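You operate a simulated robot arm through the tools that you are given. There is no shell and no other tool. Be economical: measure what you need, move in short steps, check, and stop when the job is done.

You run a simulated two-armed robot. Do the job below in one go: nothing can be reset, and whatever is moved stays where it is left.

JOB
Wipe up the spill on the top of the black table with the purple napkin and put it back.

The check looks at the end state, three seconds after you hand in, the way a careful person would. Anything else that was tipped, shoved, dropped, spilled or broken makes it a failure. Flat cloth is picked up by pressing the open fingertips on it (5 to 10 N) and closing them slowly along it; thin cloth reads only 2 to 8 mm in the jaws.

ROBOT AND FRAMES
Two 7-joint arms with two-finger parallel grippers on one trunk, on a base that drives. Base frame: it is fixed to the floor where the robot stands at the start and does not move with it; the origin is under the middle of the robot, x ahead of it, y to its left, z up. Lengths are in m, angles in degrees, forces in N, time in s.
The left shoulder is at the start at [0.05, 0.168, 1.107], the right one opposite. With the tool pointing down near the work surface each hand reaches from about 0.1 to 0.66 m from the robot's upright axis, wherever it stands, measured 20 degrees to its own side. Payload 1.57 kg a hand.
Tool frame (each hand has its own): the origin (TCP) lies between the finger pads and is the grasp point; the fingertips stand 0.03 m ahead of it; z points along the fingers, y is the line along which they close. The gripper opens to 0.08 m. The fingers are 0.017 m wide and 0.012 m thick; the gripper's body (0.04 by 0.082 m) begins 0.08 m behind the TCP.
Orientation is that of the tool frame in the base frame, as a unit quaternion [w, x, y, z]. With the fingers straight down and closing along the base's y, the tool's x points along the base's -x, its y along +y and its z along -z.

CONTROLS
- The arms move only by the tool drive_tool. It takes "left_motion", "right_motion" or both (then of equal length, played together; a hand with none holds still); each is a list of rows, each a list of 7 numbers: the shift along the base's x, y, z in mm, then the turn, a rotation vector about the base's x, y, z in degrees, then the opening, from 0 (shut) to 1 (fully open). In form: [[x, y, z, ax, ay, az, claw], ...]. A call has 1 to 8 rows; each row is the pose to reach, as a shift and turn from the pose commanded when the call began. A row lasts 0.2 s, in which the tool goes at most 0.05 m and 8.6 degrees; a call with a longer step from one row to the next is refused whole, and so is a gripper value outside its range. A pose out of reach is approached as far as the arm can. The call stops where the force on the tool passes 40 N (or 10 N more than at its start, if that is more) or the arm is blocked; 0.2 s more then pass. Each finger travels about 0.045 m/s and halts on what it meets, pressing with about 43 N; the grip force reading is that of the motor and also rises with nothing between the fingers. The clock runs only during rows and for 0.2 s after the last one: add rows that repeat a pose to give the fingers time. It gives the time, the measured TCP pose, the force on the tool (base axes), the opening and the grip force at its end, in the units of the frame above (readings bear some noise).
- Cameras (640 x 400 px; columns grow to the right, rows downward): "scene" is now at [0.1235, -0.026, 1.3132]; the picture's right is [-0.32, -0.95, 0.00], its down [-0.58, 0.20, -0.79] and it looks along [0.75, -0.25, -0.62] (base axes); focal length 275 px, centre (320, 200). "left" rides on the left gripper at [0.072, 0.007, -0.122] in its tool frame; the picture's right is [-0.09, 1.00, 0.00], its down [-0.84, -0.08, -0.54] and it looks along [-0.54, -0.05, 0.84] (tool axes); focal length 238 px, centre (320, 200). "right" rides on the right gripper at [0.072, -0.007, -0.122] in its tool frame; the picture's right is [0.09, 1.00, 0.00], its down [-0.84, 0.08, -0.54] and it looks along [-0.54, 0.05, 0.84] (tool axes); focal length 238 px, centre (320, 200). There is no depth. A picture from a camera that has moved, and an enlarged one, comes with that camera's place and axes in the base frame and with its lens.
- camera(camera): a new picture of that camera. The clock stands still meanwhile.
- slide_trunk(by): slides the trunk up (or, below 0, down) by that many m; the arms and the scene camera ride with it, the base frame stays. It gives what a move gives, with no picture.
- drive_base(legs): drives the robot by 1 to 6 legs, each [ahead, left, turn to the left] in m, m and degrees, along the robot's own axes; the way and the turn of a leg run together, so that a leg with both is an arc; at most 1.5 m and 180 degrees a leg. The arms and the cameras ride along, it lands a little off, and it stops where it bumps. It gives what a move gives.
- pan_tilt(pan, tilt): turns the head with the scene camera to pan (to the left, within 80 degrees either way) and tilt (down, from -29 to 69), counted from straight ahead of the robot. It gives what a move gives.
- inspect(camera, box): a new picture of the part [left, top, right, bottom] of that camera's present view, enlarged. The clock stands still meanwhile.
- sign_off(): hands the job in; it is judged then, once.

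Work in short steps. Places have to be worked out from the pictures, the camera data and where the tool is seen: move nearer, look again, correct. Check each grasp and each placing, and mend what went wrong. You have 120 turns and 88 pictures in all, those below and enlarged ones among them. Open the grippers and draw the arms clear of the work before you hand the job in, unless the task says otherwise; then end with one line.

The tools are called as name(argument=value, ...) on one line, values as JSON. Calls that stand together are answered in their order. drive_tool: Moves the arms, as the interface text tells. Its arguments: {"type":"object","properties":{"left_motion":{"type":"array","items":{"type":"array","items":{"type":"number"}}},"right_motion":{"type":"array","items":{"type":"array","items":{"type":"number"}}}},"required":[]} The other tools are called the same way: slide_trunk (by) slides the trunk up or down; drive_base (legs) drives the base; pan_tilt (pan, tilt) turns the head that bears the scene camera; camera (camera) takes a picture; inspect (camera, box) takes an enlarged picture of a part of a camera's view; sign_off () hands the job in.

At the start:

```text
time: 0.0
left_eef_pos: [0.4675, 0.077, 1.0891]
left_tool_rot: [0.0, 0.0, 1.0, 0.001]
left_wrist_force: [0.1, 0.6, 0.5]
left_finger_gap: 0.08
left_finger_force: 0.0
right_eef_pos: [0.3172, -0.3213, 1.0039]
right_tool_rot: [0.0, 0.0, 1.0, 0.0]
right_wrist_force: [-0.2, 0.4, -0.4]
right_finger_gap: 0.08
right_finger_force: 0.0
trunk travel left (down, up): [-0.275, 0.168]
robot x, y, heading: [0.0001, -0.0009, 0.2]
head pan, tilt: [-18.8, 38.0]
```

scene: 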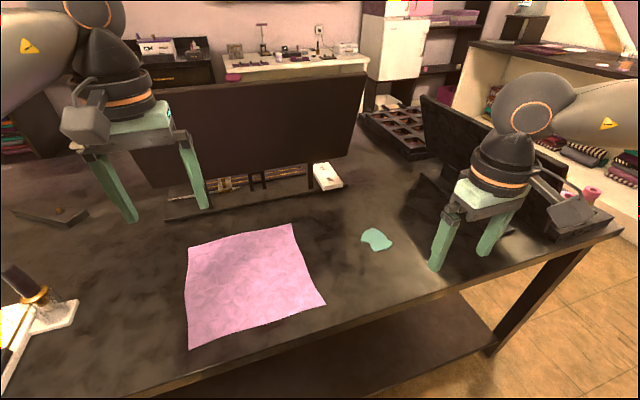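
right: 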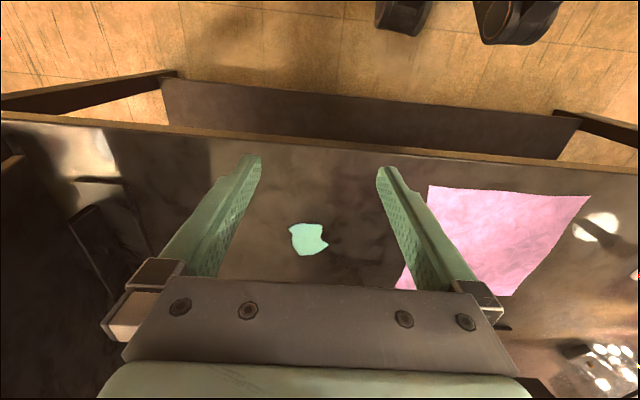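
left: 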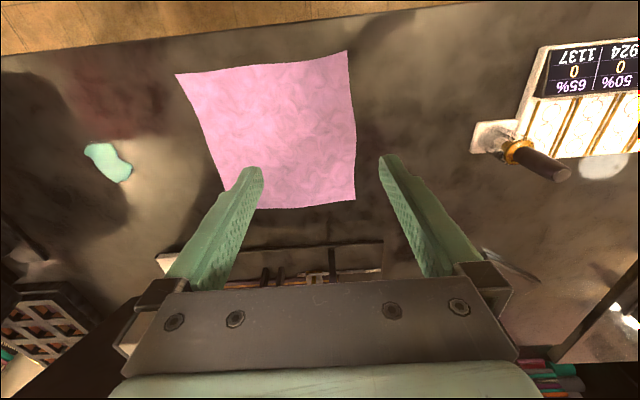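

I place the spill at about (0.585, -0.33). The napkin is about 0.28 m square and centred near (0.585, 0.0). I'll look closer at the spill's surroundings and to the right before moving.

inspect(camera="scene", box=[300, 80, 640, 300])

inspect(camera="right", box=[0, 100, 640, 300])

```text
1.82 times, centred on (470, 190) of scene
camera zoom: at [0.1235, -0.026, 1.3132], right [-0.32, -0.95, 0.0], down [-0.58, 0.2, -0.79], along [0.75, -0.25, -0.62], focal length 499 px, centre (47, 218)
```

zoom: 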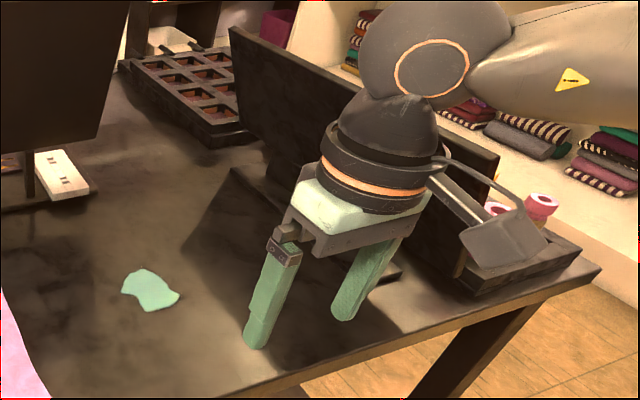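

```text
1.00 times, centred on (320, 200) of right
camera zoom: at [0.2442, -0.3274, 1.1255], right [-0.09, 1.0, 0.0], down [0.84, 0.08, 0.54], along [0.54, 0.05, -0.84], focal length 238 px, centre (320, 200)
```

zoom: 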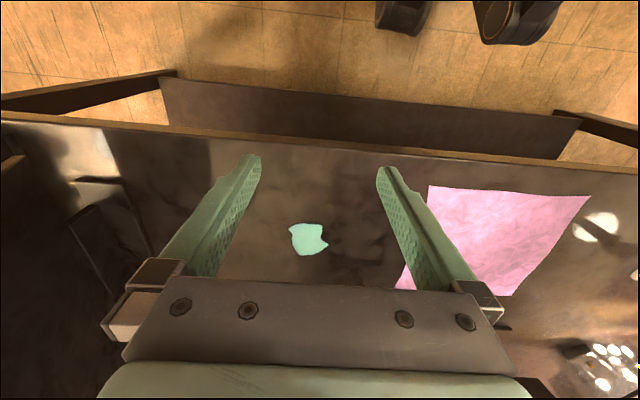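

The only obstacle to the right is the monitor stand at y ≈ -0.66, well clear. I'll drive 0.15 m to the right so that both the napkin and the spill are within easy reach.

drive_base(legs=[[0, -0.15, 0]])

camera(camera="scene")

```text
time: 1.4
left_eef_pos: [0.4683, -0.0709, 1.0879]
left_tool_rot: [0.0, -0.002, 1.0, -0.001]
left_wrist_force: [-0.1, 0.6, 1.0]
left_finger_gap: 0.0798
left_finger_force: 0.0
right_eef_pos: [0.3172, -0.4685, 1.0054]
right_tool_rot: [0.0, -0.001, 1.0, 0.0]
right_wrist_force: [0.7, 0.3, 0.1]
right_finger_gap: 0.0797
right_finger_force: 0.0
trunk travel left (down, up): [-0.275, 0.168]
robot x, y, heading: [-0.0, -0.144, -0.2]
head pan, tilt: [-18.8, 38.0]
```

```text
82 pictures are left
camera scene: at [0.1236, -0.1743, 1.3132], right [-0.32, -0.95, 0.0], down [-0.58, 0.2, -0.79], along [0.75, -0.25, -0.62], focal length 275 px, centre (320, 200)
```

scene: 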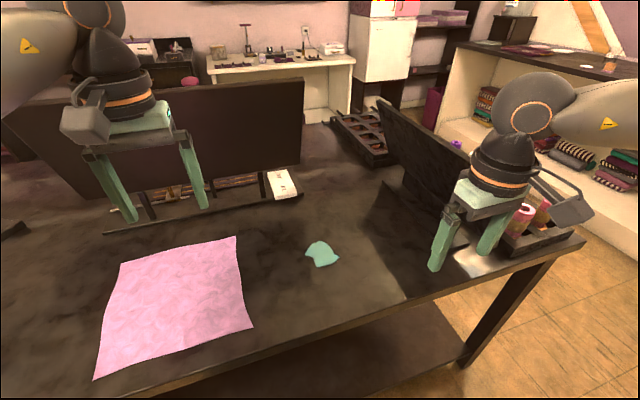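

Scene is unchanged. I'll move the left hand aside and bring the right hand towards the area above the napkin's right part, staying high.

drive_tool(left_motion=[[-20, 40, 0, 0, 0, 0, 1], [-40, 80, 0, 0, 0, 0, 1], [-60, 120, 0, 0, 0, 0, 1], [-80, 160, 0, 0, 0, 0, 1], [-90, 200, 0, 0, 0, 0, 1], [-90, 240, 0, 0, 0, 0, 1], [-90, 280, 0, 0, 0, 0, 1], [-90, 280, 0, 0, 0, 0, 1]], right_motion=[[25, 38, -10, 0, 0, 0, 1], [50, 76, -20, 0, 0, 0, 1], [76, 114, -30, 0, 0, 0, 1], [102, 152, -40, 0, 0, 0, 1], [130, 190, -45, 0, 0, 0, 0.6], [156, 228, -50, 0, 0, 0, 0.6], [182, 266, -55, 0, 0, 0, 0.6], [208, 304, -60, 0, 0, 0, 0.6]])

pan_tilt(pan=-3, tilt=42)

camera(camera="scene")

```text
time: 3.2
left_eef_pos: [0.3791, 0.2088, 1.0861]
left_tool_rot: [0.0, 0.001, 1.0, 0.0]
left_wrist_force: [0.3, 0.4, 0.2]
left_finger_gap: 0.0801
left_finger_force: 0.0
right_eef_pos: [0.4444, -0.2886, 0.96]
right_tool_rot: [0.0, -0.001, 1.0, 0.0]
right_wrist_force: [-0.8, 0.7, 0.2]
right_finger_gap: 0.048
right_finger_force: 0.0
right hand out of reach, approached as far as the arm can: row 5, 6, 7, 8
trunk travel left (down, up): [-0.275, 0.168]
robot x, y, heading: [-0.0014, -0.1476, 0.1]
head pan, tilt: [-18.8, 38.0]
```

```text
time: 4.0
left_eef_pos: [0.3802, 0.2082, 1.0862]
left_tool_rot: [0.0, -0.001, 1.0, 0.0]
left_wrist_force: [0.6, -1.3, -0.1]
left_finger_gap: 0.0802
left_finger_force: 0.0
right_eef_pos: [0.4439, -0.288, 0.9617]
right_tool_rot: [0.001, -0.001, 1.0, 0.0]
right_wrist_force: [-1.3, 0.4, -0.4]
right_finger_gap: 0.0481
right_finger_force: 0.1
trunk travel left (down, up): [-0.275, 0.168]
robot x, y, heading: [0.001, -0.1487, 0.1]
head pan, tilt: [-3.0, 42.0]
```

```text
81 pictures are left
camera scene: at [0.1254, -0.1503, 1.3073], right [-0.05, -1.0, 0.0], down [-0.67, 0.03, -0.74], along [0.74, -0.04, -0.67], focal length 275 px, centre (320, 200)
```

scene: 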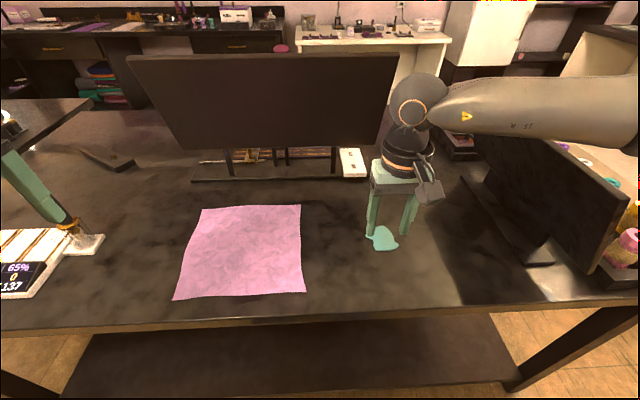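

The right arm stops at about (0.444, -0.288) at this height. I'll lower it, then test its reach forwards and to the left.

drive_tool(right_motion=[[0, 0, -35, 0, 0, 0, 0.6], [0, 0, -70, 0, 0, 0, 0.6], [0, 0, -105, 0, 0, 0, 0.6], [30, 10, -105, 0, 0, 0, 0.6], [60, 20, -105, 0, 0, 0, 0.6], [60, 50, -105, 0, 0, 0, 0.6], [60, 80, -105, 0, 0, 0, 0.6], [60, 110, -105, 0, 0, 0, 0.6]])

```text
time: 5.8
left_eef_pos: [0.38, 0.2091, 1.087]
left_tool_rot: [0.0, 0.0, 1.0, 0.0]
left_wrist_force: [0.9, 0.4, -0.5]
left_finger_gap: 0.0803
left_finger_force: 0.0
right_eef_pos: [0.432, -0.2955, 0.9023]
right_tool_rot: [0.001, -0.001, 1.0, 0.0]
right_wrist_force: [0.5, -0.1, 0.4]
right_finger_gap: 0.0481
right_finger_force: 0.1
right hand out of reach, approached as far as the arm can: row 1, 2, 3, 4, 5, 6, 7, 8
trunk travel left (down, up): [-0.275, 0.168]
robot x, y, heading: [0.0006, -0.1441, 0.0]
head pan, tilt: [-3.0, 42.0]
```

I need to find what limits the arm. I'll back off in y from here and watch where the hand goes.

drive_tool(right_motion=[[0, -40, 0, 0, 0, 0, 0.6], [0, -80, 0, 0, 0, 0, 0.6], [0, -80, 0, 0, 0, 0, 0.6]])

```text
time: 6.5
left_eef_pos: [0.3797, 0.2097, 1.0859]
left_tool_rot: [0.0, 0.0, 1.0, 0.0]
left_wrist_force: [0.7, -0.2, 0.7]
left_finger_gap: 0.0803
left_finger_force: 0.1
right_eef_pos: [0.4327, -0.3741, 0.9004]
right_tool_rot: [0.0, -0.001, 1.0, 0.0]
right_wrist_force: [1.0, 0.4, 0.2]
right_finger_gap: 0.0478
right_finger_force: 0.0
trunk travel left (down, up): [-0.275, 0.168]
robot x, y, heading: [-0.0019, -0.1487, 0.2]
head pan, tilt: [-3.0, 42.0]
```

The commanded pose is clamped to the actual one, so shifts count from here. Next I test forwards and down at y = -0.37.

drive_tool(right_motion=[[0, 0, -30, 0, 0, 0, 0.6], [30, 0, -40, 0, 0, 0, 0.6], [60, 0, -40, 0, 0, 0, 0.6], [90, 0, -40, 0, 0, 0, 0.6], [120, 0, -40, 0, 0, 0, 0.6], [150, 0, -40, 0, 0, 0, 0.6]])

```text
time: 8.0
left_eef_pos: [0.3794, 0.2083, 1.0868]
left_tool_rot: [0.0, -0.002, 1.0, 0.0]
left_wrist_force: [0.6, 0.2, -0.6]
left_finger_gap: 0.0803
left_finger_force: 0.0
right_eef_pos: [0.527, -0.4042, 0.8866]
right_tool_rot: [0.001, -0.001, 1.0, 0.0]
right_wrist_force: [-0.6, 0.5, 1.1]
right_finger_gap: 0.0481
right_finger_force: 0.1
right hand out of reach, approached as far as the arm can: row 4, 5, 6
trunk travel left (down, up): [-0.275, 0.168]
robot x, y, heading: [-0.0009, -0.1491, -0.1]
head pan, tilt: [-3.0, 42.0]
```

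The limit looks like the wrist bend when the hand is high relative to the shoulder. Raising the trunk should help, so I'll do that and then lower and extend the hand.

slide_trunk(by=0.15)

drive_tool(right_motion=[[0, 0, -40, 0, 0, 0, 0.6], [0, 0, -80, 0, 0, 0, 0.6], [0, 0, -120, 0, 0, 0, 0.6], [0, 0, -160, 0, 0, 0, 0.6], [0, 40, -160, 0, 0, 0, 0.6], [20, 80, -160, 0, 0, 0, 0.6], [40, 120, -160, 0, 0, 0, 0.6], [60, 160, -160, 0, 0, 0, 0.6]])

```text
time: 9.7
left_eef_pos: [0.3791, 0.208, 1.2374]
left_tool_rot: [0.001, -0.001, 1.0, 0.0]
left_wrist_force: [0.3, 0.9, -0.4]
left_finger_gap: 0.0802
left_finger_force: 0.1
right_eef_pos: [0.5275, -0.4041, 1.0356]
right_tool_rot: [0.001, -0.001, 1.0, 0.0]
right_wrist_force: [0.1, -0.3, 0.9]
right_finger_gap: 0.0481
right_finger_force: 0.0
trunk travel left (down, up): [-0.425, 0.018]
robot x, y, heading: [-0.0014, -0.1523, 0.1]
head pan, tilt: [-3.0, 42.0]
```

```text
time: 11.5
left_eef_pos: [0.3793, 0.2076, 1.2362]
left_tool_rot: [0.0, -0.001, 1.0, -0.001]
left_wrist_force: [0.1, 1.1, 0.4]
left_finger_gap: 0.0802
left_finger_force: 0.0
right_eef_pos: [0.4661, -0.3598, 0.9867]
right_tool_rot: [0.002, -0.002, 1.0, 0.0]
right_wrist_force: [-0.3, -0.7, -0.4]
right_finger_gap: 0.0481
right_finger_force: 0.1
right hand out of reach, approached as far as the arm can: row 1, 2, 3, 4, 5, 6, 7, 8
trunk travel left (down, up): [-0.425, 0.018]
robot x, y, heading: [-0.0008, -0.149, -0.1]
head pan, tilt: [-3.0, 42.0]
```

Raising the trunk didn't help. I'll look at the arm posture to see which joint is limiting.

pan_tilt(pan=-25, tilt=35)

camera(camera="scene")

```text
time: 12.4
left_eef_pos: [0.3801, 0.2084, 1.2368]
left_tool_rot: [0.001, -0.001, 1.0, 0.001]
left_wrist_force: [-0.3, 1.0, 0.3]
left_finger_gap: 0.0799
left_finger_force: 0.0
right_eef_pos: [0.466, -0.3604, 0.9863]
right_tool_rot: [0.0, 0.0, 1.0, 0.001]
right_wrist_force: [0.8, -0.2, -0.5]
right_finger_gap: 0.0482
right_finger_force: 0.2
trunk travel left (down, up): [-0.425, 0.018]
robot x, y, heading: [-0.0018, -0.1512, -0.1]
head pan, tilt: [-25.0, 35.0]
```

```text
80 pictures are left
camera scene: at [0.1217, -0.183, 1.4678], right [-0.42, -0.91, 0.0], down [-0.52, 0.24, -0.82], along [0.74, -0.34, -0.57], focal length 275 px, centre (320, 200)
```

scene: 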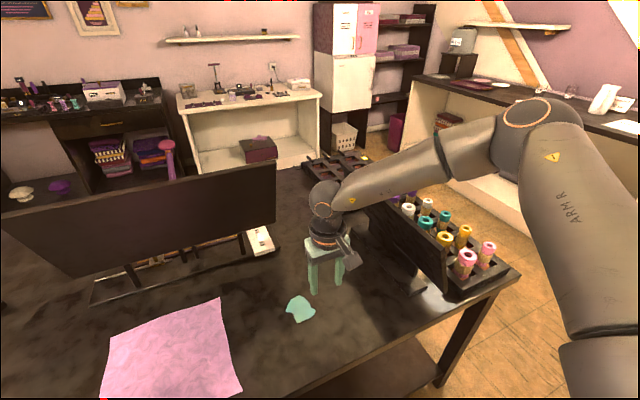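

The elbow sticks far out to the right with the forearm running leftward. I'll yaw the hand to follow the forearm and see if that frees the reach.

drive_tool(right_motion=[[0, 0, 0, 0, 0, 8, 0.6], [0, 0, 0, 0, 0, 16, 0.6], [0, 0, 0, 0, 0, 24, 0.6], [0, 0, 0, 0, 0, 32, 0.6], [0, 0, -40, 0, 0, 40, 0.6], [0, 0, -80, 0, 0, 40, 0.6]])

```text
time: 13.8
left_eef_pos: [0.3799, 0.2092, 1.2365]
left_tool_rot: [0.0, 0.0, 1.0, -0.001]
left_wrist_force: [-0.4, -0.6, -0.8]
left_finger_gap: 0.08
left_finger_force: 0.0
right_eef_pos: [0.4416, -0.3847, 0.9414]
right_tool_rot: [0.002, -0.343, 0.939, 0.001]
right_wrist_force: [0.0, -0.4, 0.3]
right_finger_gap: 0.0479
right_finger_force: 0.1
right hand out of reach, approached as far as the arm can: row 2, 3, 4, 5, 6
trunk travel left (down, up): [-0.425, 0.018]
robot x, y, heading: [0.0011, -0.1458, 0.0]
head pan, tilt: [-25.0, 35.0]
```

Yaw makes no difference to the limit. I'll undo it, raise the hand and return the trunk to its start height. Then I'll try the approach from a retracted pose, going low first and outward second.

drive_tool(right_motion=[[-10, -10, 20, 0, 0, -8, 0.6], [-20, -20, 40, 0, 0, -16, 0.6], [-30, -30, 60, 0, 0, -24, 0.6], [-40, -40, 80, 0, 0, -32, 0.6], [-40, -40, 90, 0, 0, -40, 0.6]])

slide_trunk(by=-0.15)

camera(camera="scene")

```text
time: 15.0
left_eef_pos: [0.3794, 0.2089, 1.2364]
left_tool_rot: [0.0, -0.001, 1.0, 0.001]
left_wrist_force: [-0.4, -0.6, -0.4]
left_finger_gap: 0.0799
left_finger_force: 0.1
right_eef_pos: [0.4055, -0.4241, 1.0325]
right_tool_rot: [0.001, 0.001, 1.0, 0.001]
right_wrist_force: [0.4, -0.2, 0.3]
right_finger_gap: 0.048
right_finger_force: 0.0
trunk travel left (down, up): [-0.425, 0.018]
robot x, y, heading: [-0.0003, -0.1494, -0.0]
head pan, tilt: [-25.0, 35.0]
```

```text
time: 16.7
left_eef_pos: [0.3795, 0.2087, 1.0869]
left_tool_rot: [0.0, -0.002, 1.0, 0.0]
left_wrist_force: [0.0, -0.4, 0.4]
left_finger_gap: 0.0798
left_finger_force: 0.1
right_eef_pos: [0.4047, -0.4242, 0.8811]
right_tool_rot: [0.001, -0.001, 1.0, 0.001]
right_wrist_force: [-0.3, -0.1, 0.7]
right_finger_gap: 0.0481
right_finger_force: 0.0
trunk travel left (down, up): [-0.275, 0.168]
robot x, y, heading: [-0.0017, -0.1473, -0.1]
head pan, tilt: [-25.0, 35.0]
```

```text
79 pictures are left
camera scene: at [0.1216, -0.1831, 1.3178], right [-0.42, -0.91, 0.0], down [-0.52, 0.24, -0.82], along [0.74, -0.35, -0.57], focal length 275 px, centre (320, 200)
```

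scene: 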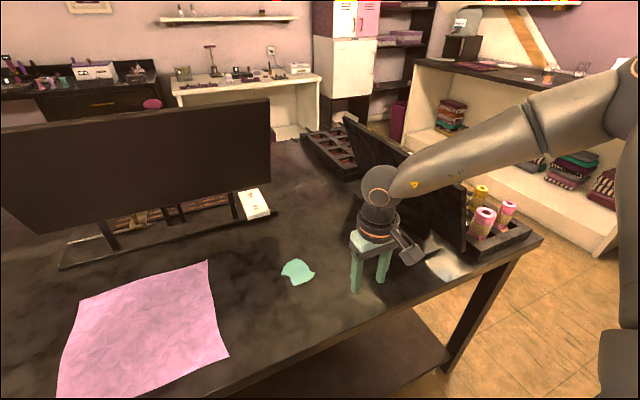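

The posture is now clean, with the hand at (0.405, -0.424, 0.881). I'll lower to about 0.83 and go forwards and left in steps.

drive_tool(right_motion=[[0, 0, -25, 0, 0, 0, 0.6], [0, 0, -50, 0, 0, 0, 0.6], [25, 20, -50, 0, 0, 0, 0.6], [50, 40, -50, 0, 0, 0, 0.6], [75, 60, -50, 0, 0, 0, 0.6], [100, 80, -50, 0, 0, 0, 0.6], [125, 100, -50, 0, 0, 0, 0.6], [150, 120, -50, 0, 0, 0, 0.6]])

```text
time: 18.5
left_eef_pos: [0.3792, 0.2083, 1.0872]
left_tool_rot: [0.0, -0.001, 1.0, 0.001]
left_wrist_force: [-0.5, 0.4, 0.8]
left_finger_gap: 0.0801
left_finger_force: 0.2
right_eef_pos: [0.4877, -0.3628, 0.8637]
right_tool_rot: [0.001, 0.0, 1.0, 0.001]
right_wrist_force: [0.4, -0.6, -0.4]
right_finger_gap: 0.0479
right_finger_force: 0.1
right hand out of reach, approached as far as the arm can: row 5, 6, 7, 8
trunk travel left (down, up): [-0.275, 0.168]
robot x, y, heading: [-0.0035, -0.1449, -0.1]
head pan, tilt: [-25.0, 35.0]
```

Same boundary. I'll try tilting the hand so the fingers lean forwards, about 24 degrees about -y, while extending.

drive_tool(right_motion=[[0, 0, 0, 0, -8, 0, 0.6], [0, 0, 0, 0, -16, 0, 0.6], [0, 0, 0, 0, -24, 0, 0.6], [25, 0, -10, 0, -24, 0, 0.6], [50, 0, -20, 0, -24, 0, 0.6], [75, 0, -20, 0, -24, 0, 0.6], [100, 0, -20, 0, -24, 0, 0.6]])

```text
time: 20.1
left_eef_pos: [0.3803, 0.2078, 1.0859]
left_tool_rot: [0.0, 0.0, 1.0, 0.0]
left_wrist_force: [-0.4, -0.1, 0.1]
left_finger_gap: 0.0801
left_finger_force: 0.1
right_eef_pos: [0.565, -0.3761, 0.8566]
right_tool_rot: [0.209, 0.0, 0.978, 0.001]
right_wrist_force: [-0.5, -0.2, -0.1]
right_finger_gap: 0.0479
right_finger_force: 0.1
right hand out of reach, approached as far as the arm can: row 6, 7
trunk travel left (down, up): [-0.275, 0.168]
robot x, y, heading: [-0.0008, -0.1499, -0.2]
head pan, tilt: [-25.0, 35.0]
```

The tilt helps, reaching x = 0.565. Driving the base ahead slightly would help more, so I'll check the clearance at the table's near edge.

pan_tilt(pan=0, tilt=69)

camera(camera="scene")

camera(camera="right")

```text
time: 21.1
left_eef_pos: [0.3803, 0.2081, 1.0864]
left_tool_rot: [0.0, -0.001, 1.0, 0.0]
left_wrist_force: [0.5, -0.6, -0.1]
left_finger_gap: 0.0802
left_finger_force: 0.1
right_eef_pos: [0.5653, -0.3772, 0.8554]
right_tool_rot: [0.211, -0.001, 0.978, 0.002]
right_wrist_force: [-1.0, -0.2, 0.5]
right_finger_gap: 0.0478
right_finger_force: 0.0
trunk travel left (down, up): [-0.275, 0.168]
robot x, y, heading: [0.002, -0.1543, -0.0]
head pan, tilt: [0.0, 68.8]
```

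```text
78 pictures are left
camera scene: at [0.0978, -0.1459, 1.2741], right [0.0, -1.0, 0.0], down [-0.93, 0.0, -0.36], along [0.36, 0.0, -0.93], focal length 275 px, centre (320, 200)
```

scene: 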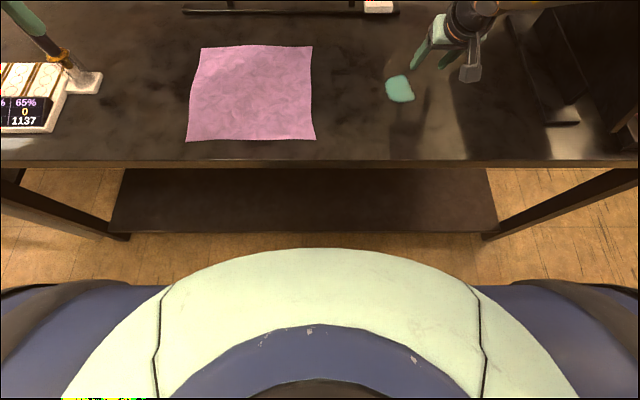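

```text
77 pictures are left
camera right: at [0.4495, -0.3834, 0.9369], right [-0.09, 1.0, -0.04], down [0.54, 0.08, 0.84], along [0.84, 0.05, -0.55], focal length 238 px, centre (320, 200)
```

right: 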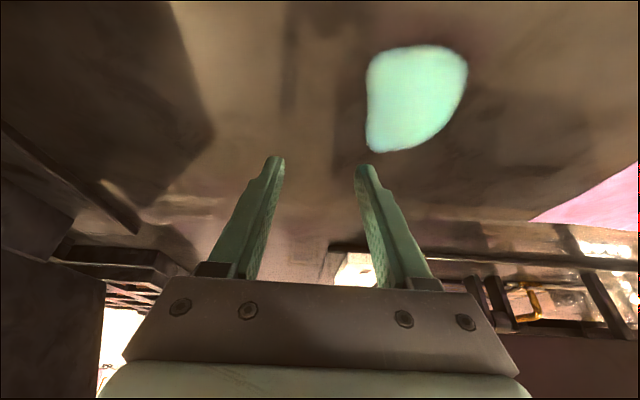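

The base front is around x ≈ 0.30 and the table edge and shelf around 0.39, so 0.06 m ahead is safe. Spill refined to (0.59, -0.338); the napkin spans x 0.446–0.731, y -0.13–0.16. I'll raise the right hand a little first, then drive.

drive_tool(right_motion=[[-20, 0, 20, 0, 0, 0, 0.6], [-40, 0, 40, 0, 0, 0, 0.6]])

drive_base(legs=[[0.06, 0, 0]])

camera(camera="scene")

```text
time: 21.7
left_eef_pos: [0.3795, 0.2091, 1.0861]
left_tool_rot: [0.001, -0.001, 1.0, 0.0]
left_wrist_force: [-0.4, -0.1, -0.1]
left_finger_gap: 0.0801
left_finger_force: 0.0
right_eef_pos: [0.5234, -0.3756, 0.8946]
right_tool_rot: [0.209, -0.002, 0.978, 0.001]
right_wrist_force: [0.5, -0.6, 0.2]
right_finger_gap: 0.048
right_finger_force: 0.1
trunk travel left (down, up): [-0.275, 0.168]
robot x, y, heading: [0.0029, -0.1455, 0.2]
head pan, tilt: [0.0, 68.8]
```

```text
time: 22.7
left_eef_pos: [0.4377, 0.2089, 1.086]
left_tool_rot: [0.0, -0.001, 1.0, 0.0]
left_wrist_force: [-1.0, 0.1, 0.2]
left_finger_gap: 0.08
left_finger_force: 0.0
right_eef_pos: [0.5833, -0.3755, 0.8934]
right_tool_rot: [0.209, -0.001, 0.978, 0.0]
right_wrist_force: [0.4, -0.3, 0.7]
right_finger_gap: 0.048
right_finger_force: 0.0
trunk travel left (down, up): [-0.275, 0.168]
robot x, y, heading: [0.0552, -0.1475, 0.0]
head pan, tilt: [0.0, 68.8]
```

```text
76 pictures are left
camera scene: at [0.1568, -0.1457, 1.274], right [0.0, -1.0, 0.0], down [-0.93, 0.0, -0.36], along [0.36, 0.0, -0.93], focal length 275 px, centre (320, 200)
```

scene: 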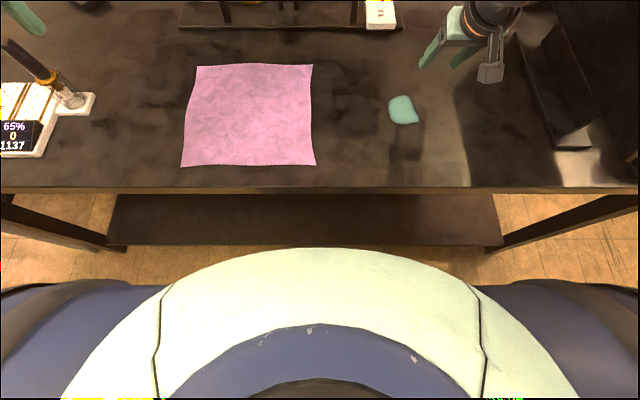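

Base is in place. Now I'll move the right hand, still tilted, towards the napkin's right part at about (0.53, -0.08).

drive_tool(right_motion=[[-20, 30, -5, 0, 0, 0, 0.6], [-40, 60, -10, 0, 0, 0, 0.6], [-60, 100, -15, 0, 0, 0, 0.6], [-60, 140, -20, 0, 0, 0, 0.6], [-60, 180, -25, 0, 0, 0, 0.6], [-60, 220, -30, 0, 0, 0, 0.6], [-55, 260, -35, 0, 0, 0, 0.6], [-53, 295, -40, 0, 0, 0, 0.6]])

camera(camera="scene")

```text
time: 24.5
left_eef_pos: [0.4381, 0.2082, 1.0876]
left_tool_rot: [0.0, -0.001, 1.0, 0.001]
left_wrist_force: [-0.5, -0.3, -0.6]
left_finger_gap: 0.0801
left_finger_force: 0.2
right_eef_pos: [0.4916, -0.2608, 0.9172]
right_tool_rot: [0.209, -0.001, 0.978, 0.001]
right_wrist_force: [0.2, -0.7, -0.8]
right_finger_gap: 0.0478
right_finger_force: 0.0
right hand out of reach, approached as far as the arm can: row 3, 4, 5, 6, 7, 8
trunk travel left (down, up): [-0.275, 0.168]
robot x, y, heading: [0.0542, -0.145, 0.0]
head pan, tilt: [0.0, 68.8]
```

```text
75 pictures are left
camera scene: at [0.156, -0.1457, 1.2741], right [0.0, -1.0, 0.0], down [-0.93, 0.0, -0.36], along [0.36, 0.0, -0.93], focal length 275 px, centre (320, 200)
```

scene: 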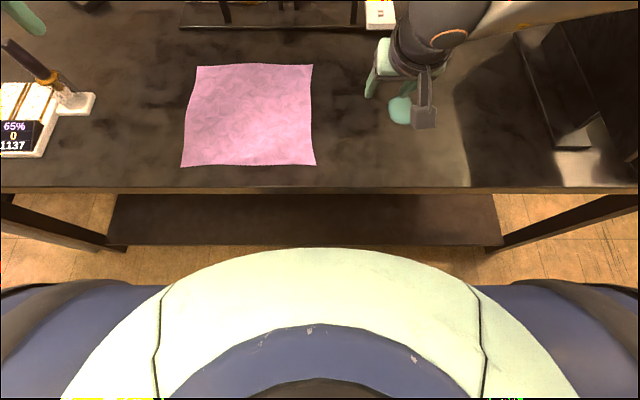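

The right hand cannot go much left of its shoulder line, so lateral moves will come from the base. I'll shift the hand to its comfortable side, drive the base 0.25 m left, and look.

drive_tool(right_motion=[[5, -35, 0, 0, 0, 0, 0.6], [10, -70, 0, 0, 0, 0, 0.6], [20, -85, 0, 0, 0, 0, 0.6]])

drive_base(legs=[[0, 0.25, 0]])

camera(camera="scene")

```text
time: 25.3
left_eef_pos: [0.4369, 0.2081, 1.0853]
left_tool_rot: [0.0, 0.0, 1.0, 0.0]
left_wrist_force: [-0.4, -0.8, 0.0]
left_finger_gap: 0.0802
left_finger_force: 0.1
right_eef_pos: [0.5114, -0.3444, 0.9137]
right_tool_rot: [0.208, -0.001, 0.978, 0.001]
right_wrist_force: [0.6, 0.2, -0.5]
right_finger_gap: 0.0478
right_finger_force: 0.1
trunk travel left (down, up): [-0.275, 0.168]
robot x, y, heading: [0.0602, -0.1463, 0.3]
head pan, tilt: [0.0, 68.8]
```

```text
time: 27.1
left_eef_pos: [0.4378, 0.4553, 1.0861]
left_tool_rot: [0.001, -0.001, 1.0, 0.001]
left_wrist_force: [-0.4, 0.6, 0.1]
left_finger_gap: 0.08
left_finger_force: 0.0
right_eef_pos: [0.5108, -0.0981, 0.9126]
right_tool_rot: [0.209, -0.001, 0.978, 0.0]
right_wrist_force: [0.2, 1.1, 0.3]
right_finger_gap: 0.0482
right_finger_force: 0.0
trunk travel left (down, up): [-0.275, 0.168]
robot x, y, heading: [0.0534, 0.0989, 0.1]
head pan, tilt: [0.0, 68.8]
```

```text
74 pictures are left
camera scene: at [0.1557, 0.1018, 1.2741], right [0.0, -1.0, 0.0], down [-0.93, 0.0, -0.36], along [0.36, 0.0, -0.93], focal length 275 px, centre (320, 200)
```

scene: 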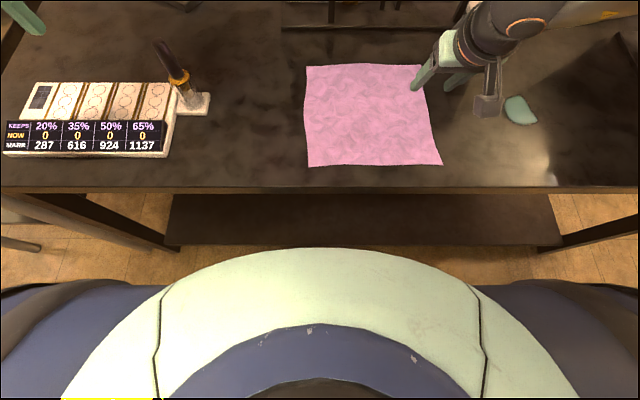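

The left part of the view shows a labelled device. I'll read it once to know whether it matters, and check the grasp area.

inspect(camera="scene", box=[0, 30, 220, 170])

camera(camera="right")

```text
2.86 times, centred on (110, 100) of scene
camera zoom: at [0.1557, 0.1018, 1.2741], right [0.0, -1.0, 0.0], down [-0.93, 0.0, -0.36], along [0.36, 0.0, -0.93], focal length 785 px, centre (920, 486)
```

zoom: 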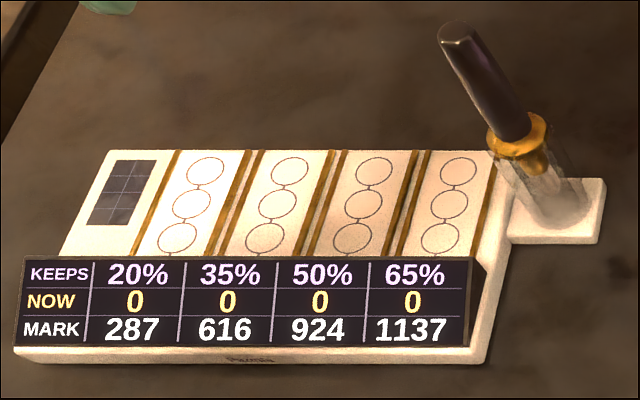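

```text
72 pictures are left
camera right: at [0.3947, -0.1049, 0.9944], right [-0.09, 1.0, -0.04], down [0.54, 0.08, 0.84], along [0.84, 0.05, -0.55], focal length 238 px, centre (320, 200)
```

right: 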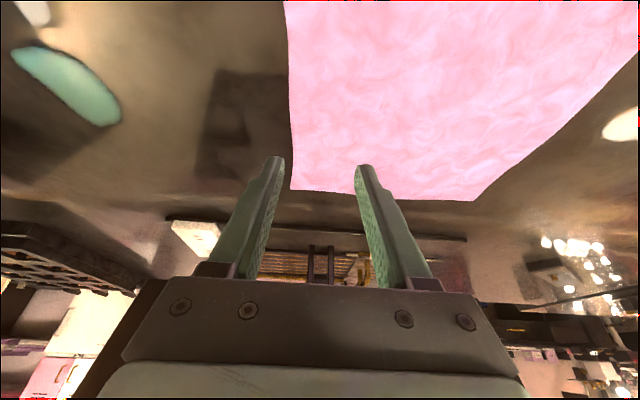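

That device belongs to something else. I'll go above the middle of the napkin's right part, with the fingertips about 2 cm above the cloth.

drive_tool(right_motion=[[15, 5, -25, 0, 0, 0, 0.6], [30, 10, -50, 0, 0, 0, 0.6], [45, 13, -75, 0, 0, 0, 0.6], [55, 13, -100, 0, 0, 0, 0.6], [55, 13, -110, 0, 0, 0, 0.6]])

camera(camera="right")

camera(camera="scene")

```text
time: 28.3
left_eef_pos: [0.4367, 0.4557, 1.0874]
left_tool_rot: [0.001, -0.001, 1.0, 0.0]
left_wrist_force: [0.2, -0.6, 0.2]
left_finger_gap: 0.08
left_finger_force: 0.0
right_eef_pos: [0.5624, -0.0948, 0.8321]
right_tool_rot: [0.223, -0.005, 0.975, 0.006]
right_wrist_force: [0.4, 0.8, 14.8]
right_finger_gap: 0.0469
right_finger_force: 0.1
right hand out of reach, approached as far as the arm can: row 4, 5
trunk travel left (down, up): [-0.275, 0.168]
robot x, y, heading: [0.0568, 0.099, 0.2]
head pan, tilt: [0.0, 68.8]
stopped in row 5 (right hand): the force on the tool passed its limit (the readings are from after the stop); the commanded pose is now the measured one
```

```text
71 pictures are left
camera right: at [0.4444, -0.1028, 0.9098], right [-0.1, 0.99, -0.03], down [0.52, 0.08, 0.85], along [0.85, 0.07, -0.52], focal length 238 px, centre (320, 200)
```

right: 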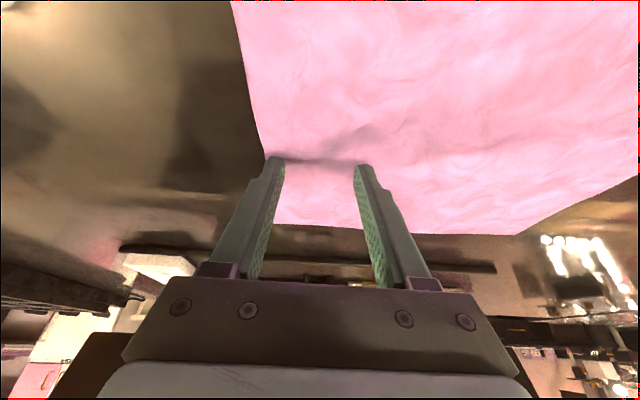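

```text
70 pictures are left
camera scene: at [0.1547, 0.1015, 1.2742], right [0.0, -1.0, 0.0], down [-0.93, 0.0, -0.36], along [0.36, 0.0, -0.93], focal length 275 px, centre (320, 200)
```

scene: 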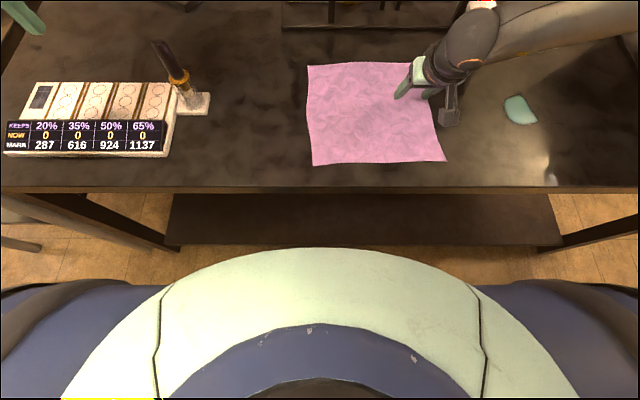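

Contact came at TCP z ≈ 0.832, so the table top is really at about z = 0.80, which parallax between my views confirms. Corrected places: spill ≈ (0.545, -0.32), napkin x 0.41–0.67 and y ±0.13, centre (0.54, 0). I'll lift a little, move the pinch slightly inward and press gently.

drive_tool(right_motion=[[0, 0, 12, 0, 0, 0, 0.6], [-22, 10, 14, 0, 0, 0, 0.6], [-22, 10, 8, 0, 0, 0, 0.6], [-22, 10, 5, 0, 0, 0, 0.6]])

```text
time: 29.3
left_eef_pos: [0.438, 0.4557, 1.0867]
left_tool_rot: [0.0, -0.001, 1.0, -0.001]
left_wrist_force: [-0.7, 0.4, -0.4]
left_finger_gap: 0.0799
left_finger_force: 0.0
right_eef_pos: [0.5403, -0.0843, 0.8328]
right_tool_rot: [0.219, -0.004, 0.976, 0.005]
right_wrist_force: [0.8, -0.5, -2.0]
right_finger_gap: 0.048
right_finger_force: 0.1
trunk travel left (down, up): [-0.275, 0.168]
robot x, y, heading: [0.058, 0.0987, 0.2]
head pan, tilt: [0.0, 68.8]
```

No contact yet at z 0.833; I step down in small increments.

drive_tool(right_motion=[[0, 0, -2, 0, 0, 0, 0.6], [0, 0, -3, 0, 0, 0, 0.6]])

```text
time: 29.9
left_eef_pos: [0.4371, 0.4566, 1.0864]
left_tool_rot: [0.001, -0.001, 1.0, 0.0]
left_wrist_force: [0.1, -0.1, -0.1]
left_finger_gap: 0.08
left_finger_force: 0.1
right_eef_pos: [0.5391, -0.0851, 0.8312]
right_tool_rot: [0.22, -0.004, 0.976, 0.006]
right_wrist_force: [-0.6, -0.6, 5.0]
right_finger_gap: 0.0486
right_finger_force: 0.0
trunk travel left (down, up): [-0.275, 0.168]
robot x, y, heading: [0.0569, 0.0986, -0.1]
head pan, tilt: [0.0, 68.8]
```

5 N of contact. I'll press slightly more and close slowly.

drive_tool(right_motion=[[0, 0, -1, 0, 0, 0, 0.5], [0, 0, -1, 0, 0, 0, 0.42], [0, 0, -1, 0, 0, 0, 0.34], [0, 0, -1, 0, 0, 0, 0.26], [0, 0, -1, 0, 0, 0, 0.18], [0, 0, -1, 0, 0, 0, 0.1], [0, 0, -1, 0, 0, 0, 0], [0, 0, -1, 0, 0, 0, 0]])

camera(camera="right")

```text
time: 31.7
left_eef_pos: [0.436, 0.4556, 1.087]
left_tool_rot: [0.0, -0.001, 1.0, -0.001]
left_wrist_force: [0.0, 0.1, -0.1]
left_finger_gap: 0.0799
left_finger_force: 0.0
right_eef_pos: [0.539, -0.083, 0.8316]
right_tool_rot: [0.222, -0.005, 0.975, 0.006]
right_wrist_force: [1.5, 0.4, 21.4]
right_finger_gap: 0.0018
right_finger_force: 23.5
trunk travel left (down, up): [-0.275, 0.168]
robot x, y, heading: [0.0581, 0.0993, 0.1]
head pan, tilt: [0.0, 68.8]
```

```text
69 pictures are left
camera right: at [0.4214, -0.0927, 0.9102], right [-0.09, 1.0, -0.03], down [0.52, 0.08, 0.85], along [0.85, 0.06, -0.53], focal length 238 px, centre (320, 200)
```

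right: 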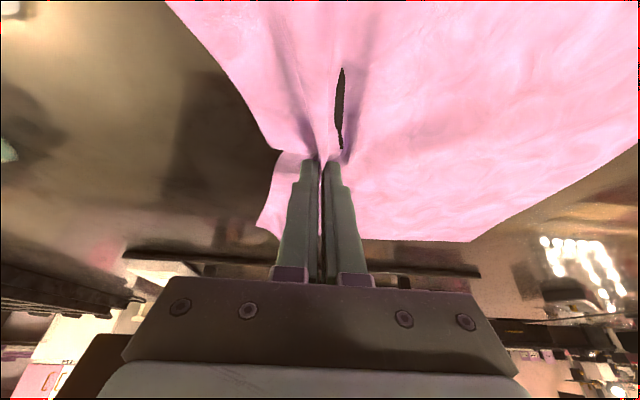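

A fold seems gripped, with a gap of 1.8 mm. I lift 15 mm to check.

drive_tool(right_motion=[[0, 0, 8, 0, 0, 0, 0], [0, 0, 16, 0, 0, 0, 0]])

camera(camera="right")

camera(camera="scene")

```text
time: 32.3
left_eef_pos: [0.4372, 0.4563, 1.087]
left_tool_rot: [0.0, -0.001, 1.0, -0.001]
left_wrist_force: [0.1, 0.5, -0.9]
left_finger_gap: 0.0799
left_finger_force: 0.0
right_eef_pos: [0.5372, -0.0845, 0.8422]
right_tool_rot: [0.218, -0.004, 0.976, 0.006]
right_wrist_force: [-0.4, 0.9, -0.2]
right_finger_gap: 0.002
right_finger_force: 23.2
trunk travel left (down, up): [-0.275, 0.168]
robot x, y, heading: [0.0543, 0.0975, 0.1]
head pan, tilt: [0.0, 68.8]
```

```text
68 pictures are left
camera right: at [0.4208, -0.0936, 0.923], right [-0.09, 1.0, -0.03], down [0.53, 0.08, 0.85], along [0.84, 0.06, -0.53], focal length 238 px, centre (320, 200)
```

right: 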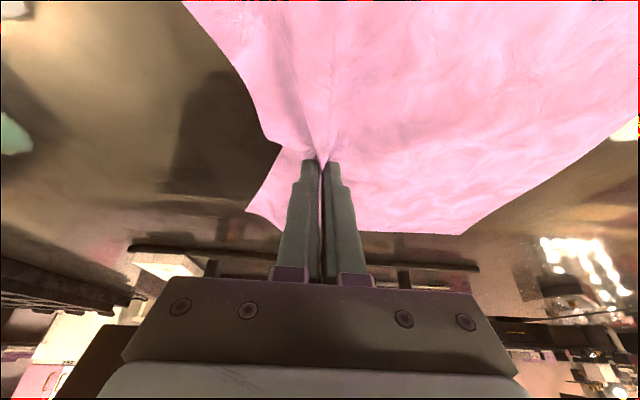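

```text
67 pictures are left
camera scene: at [0.1555, 0.1015, 1.2739], right [0.0, -1.0, 0.0], down [-0.93, 0.0, -0.36], along [0.36, 0.0, -0.93], focal length 275 px, centre (320, 200)
```

scene: 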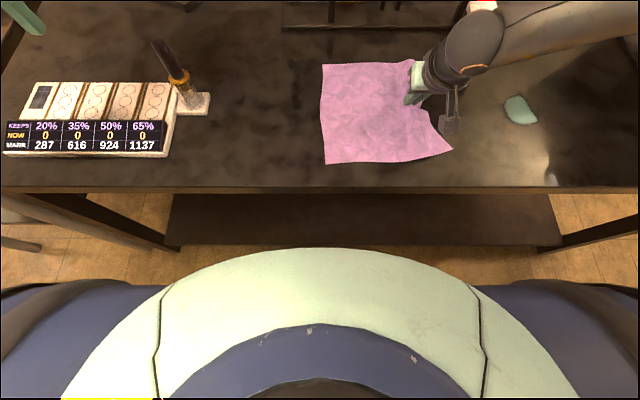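

Cloth is held at the middle of its right side. I'll drive the base 0.2 m right to bring the hand, with the cloth trailing, to the spill's edge.

drive_base(legs=[[0, -0.2, 0]])

camera(camera="scene")

```text
time: 33.9
left_eef_pos: [0.4374, 0.2507, 1.0863]
left_tool_rot: [0.0, 0.0, 1.0, 0.0]
left_wrist_force: [0.5, -0.6, 0.7]
left_finger_gap: 0.08
left_finger_force: 0.0
right_eef_pos: [0.54, -0.2884, 0.8427]
right_tool_rot: [0.22, -0.004, 0.976, 0.006]
right_wrist_force: [-0.9, -0.6, 0.2]
right_finger_gap: 0.002
right_finger_force: 23.3
trunk travel left (down, up): [-0.275, 0.168]
robot x, y, heading: [0.06, -0.1109, 0.0]
head pan, tilt: [0.0, 68.8]
```

```text
66 pictures are left
camera scene: at [0.1561, -0.1038, 1.2741], right [0.0, -1.0, 0.0], down [-0.93, 0.0, -0.36], along [0.36, 0.0, -0.93], focal length 275 px, centre (320, 200)
```

scene: 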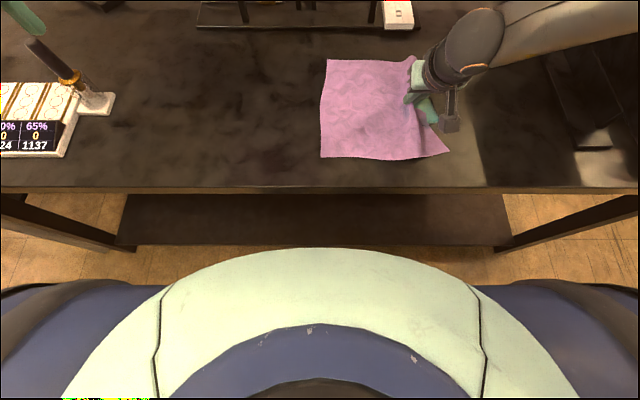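

The hand and cloth are now arriving over the spill. I'll lower to touch, pressing lightly.

drive_tool(right_motion=[[0, -10, -6, 0, 0, 0, 0], [0, -20, -10, 0, 0, 0, 0], [0, -30, -12, 0, 0, 0, 0]])

```text
time: 34.7
left_eef_pos: [0.4368, 0.2524, 1.088]
left_tool_rot: [0.001, -0.001, 1.0, 0.0]
left_wrist_force: [0.3, 0.4, 0.0]
left_finger_gap: 0.0799
left_finger_force: 0.1
right_eef_pos: [0.5405, -0.3187, 0.8333]
right_tool_rot: [0.219, -0.004, 0.976, 0.006]
right_wrist_force: [-0.4, 0.9, 3.8]
right_finger_gap: 0.0021
right_finger_force: 23.1
trunk travel left (down, up): [-0.275, 0.168]
robot x, y, heading: [0.0567, -0.1064, 0.2]
head pan, tilt: [0.0, 68.8]
```

Light contact at 3.8 N. I'll press a touch more and sweep across the spill in y, at several x offsets.

drive_tool(right_motion=[[0, -15, -1, 0, 0, 0, 0], [0, -40, -1, 0, 0, 0, 0], [0, -60, -1, 0, 0, 0, 0], [20, -60, -1, 0, 0, 0, 0], [20, -30, -1, 0, 0, 0, 0], [20, 0, -1, 0, 0, 0, 0], [0, 30, -1, 0, 0, 0, 0], [-20, 30, -1, 0, 0, 0, 0]])

drive_tool(right_motion=[[0, -30, 0, 0, 0, 0, 0], [0, -60, 0, 0, 0, 0, 0], [0, -90, 0, 0, 0, 0, 0], [-15, -90, 0, 0, 0, 0, 0], [-15, -60, 0, 0, 0, 0, 0], [-15, -30, 0, 0, 0, 0, 0], [-15, 0, 0, 0, 0, 0, 0]])

camera(camera="scene")

camera(camera="right")

```text
time: 36.5
left_eef_pos: [0.4356, 0.2523, 1.0863]
left_tool_rot: [0.001, -0.001, 1.0, 0.0]
left_wrist_force: [0.5, -0.6, 0.8]
left_finger_gap: 0.0801
left_finger_force: 0.0
right_eef_pos: [0.5211, -0.2885, 0.8322]
right_tool_rot: [0.22, -0.004, 0.975, 0.006]
right_wrist_force: [3.6, 0.3, 6.8]
right_finger_gap: 0.0018
right_finger_force: 23.8
trunk travel left (down, up): [-0.275, 0.168]
robot x, y, heading: [0.0586, -0.1072, 0.1]
head pan, tilt: [0.0, 68.8]
```

```text
time: 38.1
left_eef_pos: [0.4367, 0.2506, 1.0878]
left_tool_rot: [0.001, 0.0, 1.0, 0.0]
left_wrist_force: [0.7, 0.6, 0.5]
left_finger_gap: 0.0798
left_finger_force: 0.1
right_eef_pos: [0.5043, -0.291, 0.8322]
right_tool_rot: [0.222, -0.004, 0.975, 0.006]
right_wrist_force: [1.0, -6.2, 18.1]
right_finger_gap: 0.0019
right_finger_force: 23.6
trunk travel left (down, up): [-0.275, 0.168]
robot x, y, heading: [0.0588, -0.108, 0.2]
head pan, tilt: [0.0, 68.8]
```

```text
65 pictures are left
camera scene: at [0.1547, -0.1033, 1.2743], right [0.0, -1.0, 0.0], down [-0.93, 0.0, -0.36], along [0.36, 0.0, -0.93], focal length 275 px, centre (320, 200)
```

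scene: 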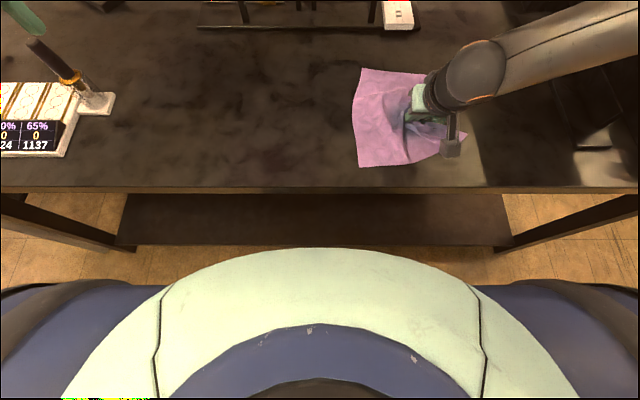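

```text
64 pictures are left
camera right: at [0.3877, -0.2996, 0.9108], right [-0.09, 1.0, -0.03], down [0.52, 0.08, 0.85], along [0.85, 0.06, -0.53], focal length 238 px, centre (320, 200)
```

right: 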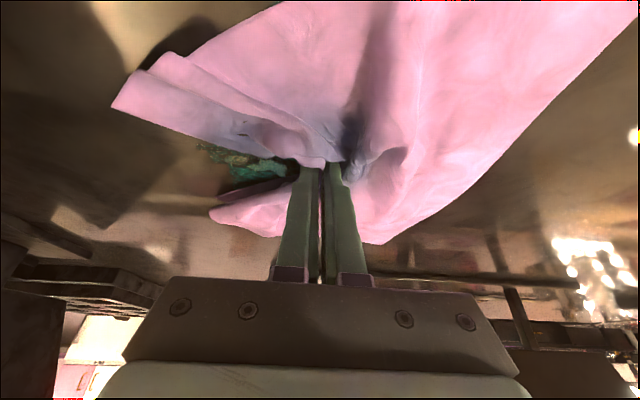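

Wiping works: the spill has become a speckled residue around (0.53–0.55, -0.34). I'll keep sweeping over that area.

drive_tool(right_motion=[[10, -30, 0, 0, 0, 0, 0], [10, -65, 0, 0, 0, 0, 0], [10, -100, 0, 0, 0, 0, 0], [25, -100, 0, 0, 0, 0, 0], [25, -65, 0, 0, 0, 0, 0], [25, -30, 0, 0, 0, 0, 0], [40, -30, 0, 0, 0, 0, 0], [40, -65, 0, 0, 0, 0, 0]])

drive_tool(right_motion=[[0, -35, 0, 0, 0, 0, 0], [15, -35, 0, 0, 0, 0, 0], [15, 0, 0, 0, 0, 0, 0], [15, 35, 0, 0, 0, 0, 0], [0, 40, 0, 0, 0, 0, 0], [-30, 40, 0, 0, 0, 0, 0], [-30, 55, 5, 0, 0, 0, 0]])

camera(camera="right")

camera(camera="scene")

```text
time: 39.9
left_eef_pos: [0.4367, 0.2501, 1.0869]
left_tool_rot: [0.001, -0.002, 1.0, 0.001]
left_wrist_force: [-0.5, -0.1, -0.4]
left_finger_gap: 0.0801
left_finger_force: 0.0
right_eef_pos: [0.5457, -0.3522, 0.8316]
right_tool_rot: [0.22, -0.004, 0.975, 0.006]
right_wrist_force: [0.4, 3.7, 13.5]
right_finger_gap: 0.0021
right_finger_force: 23.5
trunk travel left (down, up): [-0.275, 0.168]
robot x, y, heading: [0.0563, -0.1067, -0.0]
head pan, tilt: [0.0, 68.8]
```

```text
time: 41.5
left_eef_pos: [0.4368, 0.2511, 1.0865]
left_tool_rot: [-0.001, -0.001, 1.0, 0.0]
left_wrist_force: [0.3, -0.3, -0.2]
left_finger_gap: 0.0802
left_finger_force: 0.1
right_eef_pos: [0.5149, -0.298, 0.8374]
right_tool_rot: [0.219, -0.004, 0.976, 0.005]
right_wrist_force: [-0.2, 0.3, 0.1]
right_finger_gap: 0.002
right_finger_force: 23.5
trunk travel left (down, up): [-0.275, 0.168]
robot x, y, heading: [0.058, -0.1084, 0.1]
head pan, tilt: [0.0, 68.8]
```

```text
63 pictures are left
camera right: at [0.3971, -0.3072, 0.9171], right [-0.09, 1.0, -0.03], down [0.52, 0.08, 0.85], along [0.85, 0.06, -0.53], focal length 238 px, centre (320, 200)
```

right: 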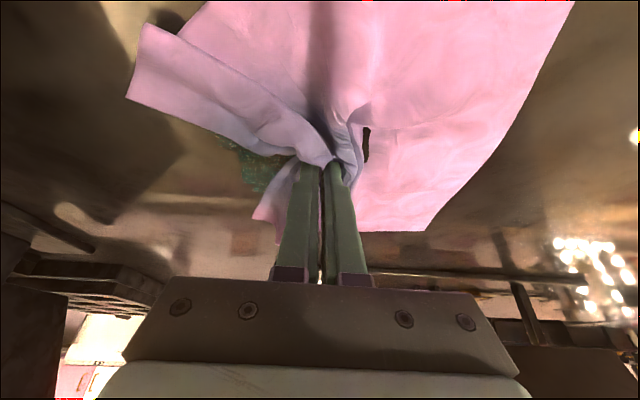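

```text
62 pictures are left
camera scene: at [0.1562, -0.1031, 1.2741], right [0.0, -1.0, 0.0], down [-0.93, 0.0, -0.36], along [0.36, 0.0, -0.93], focal length 275 px, centre (320, 200)
```

scene: 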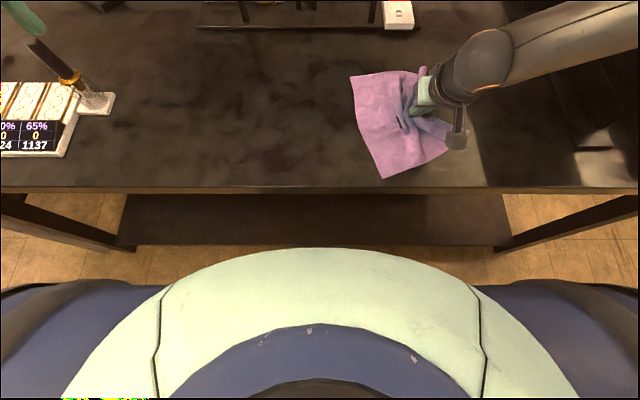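

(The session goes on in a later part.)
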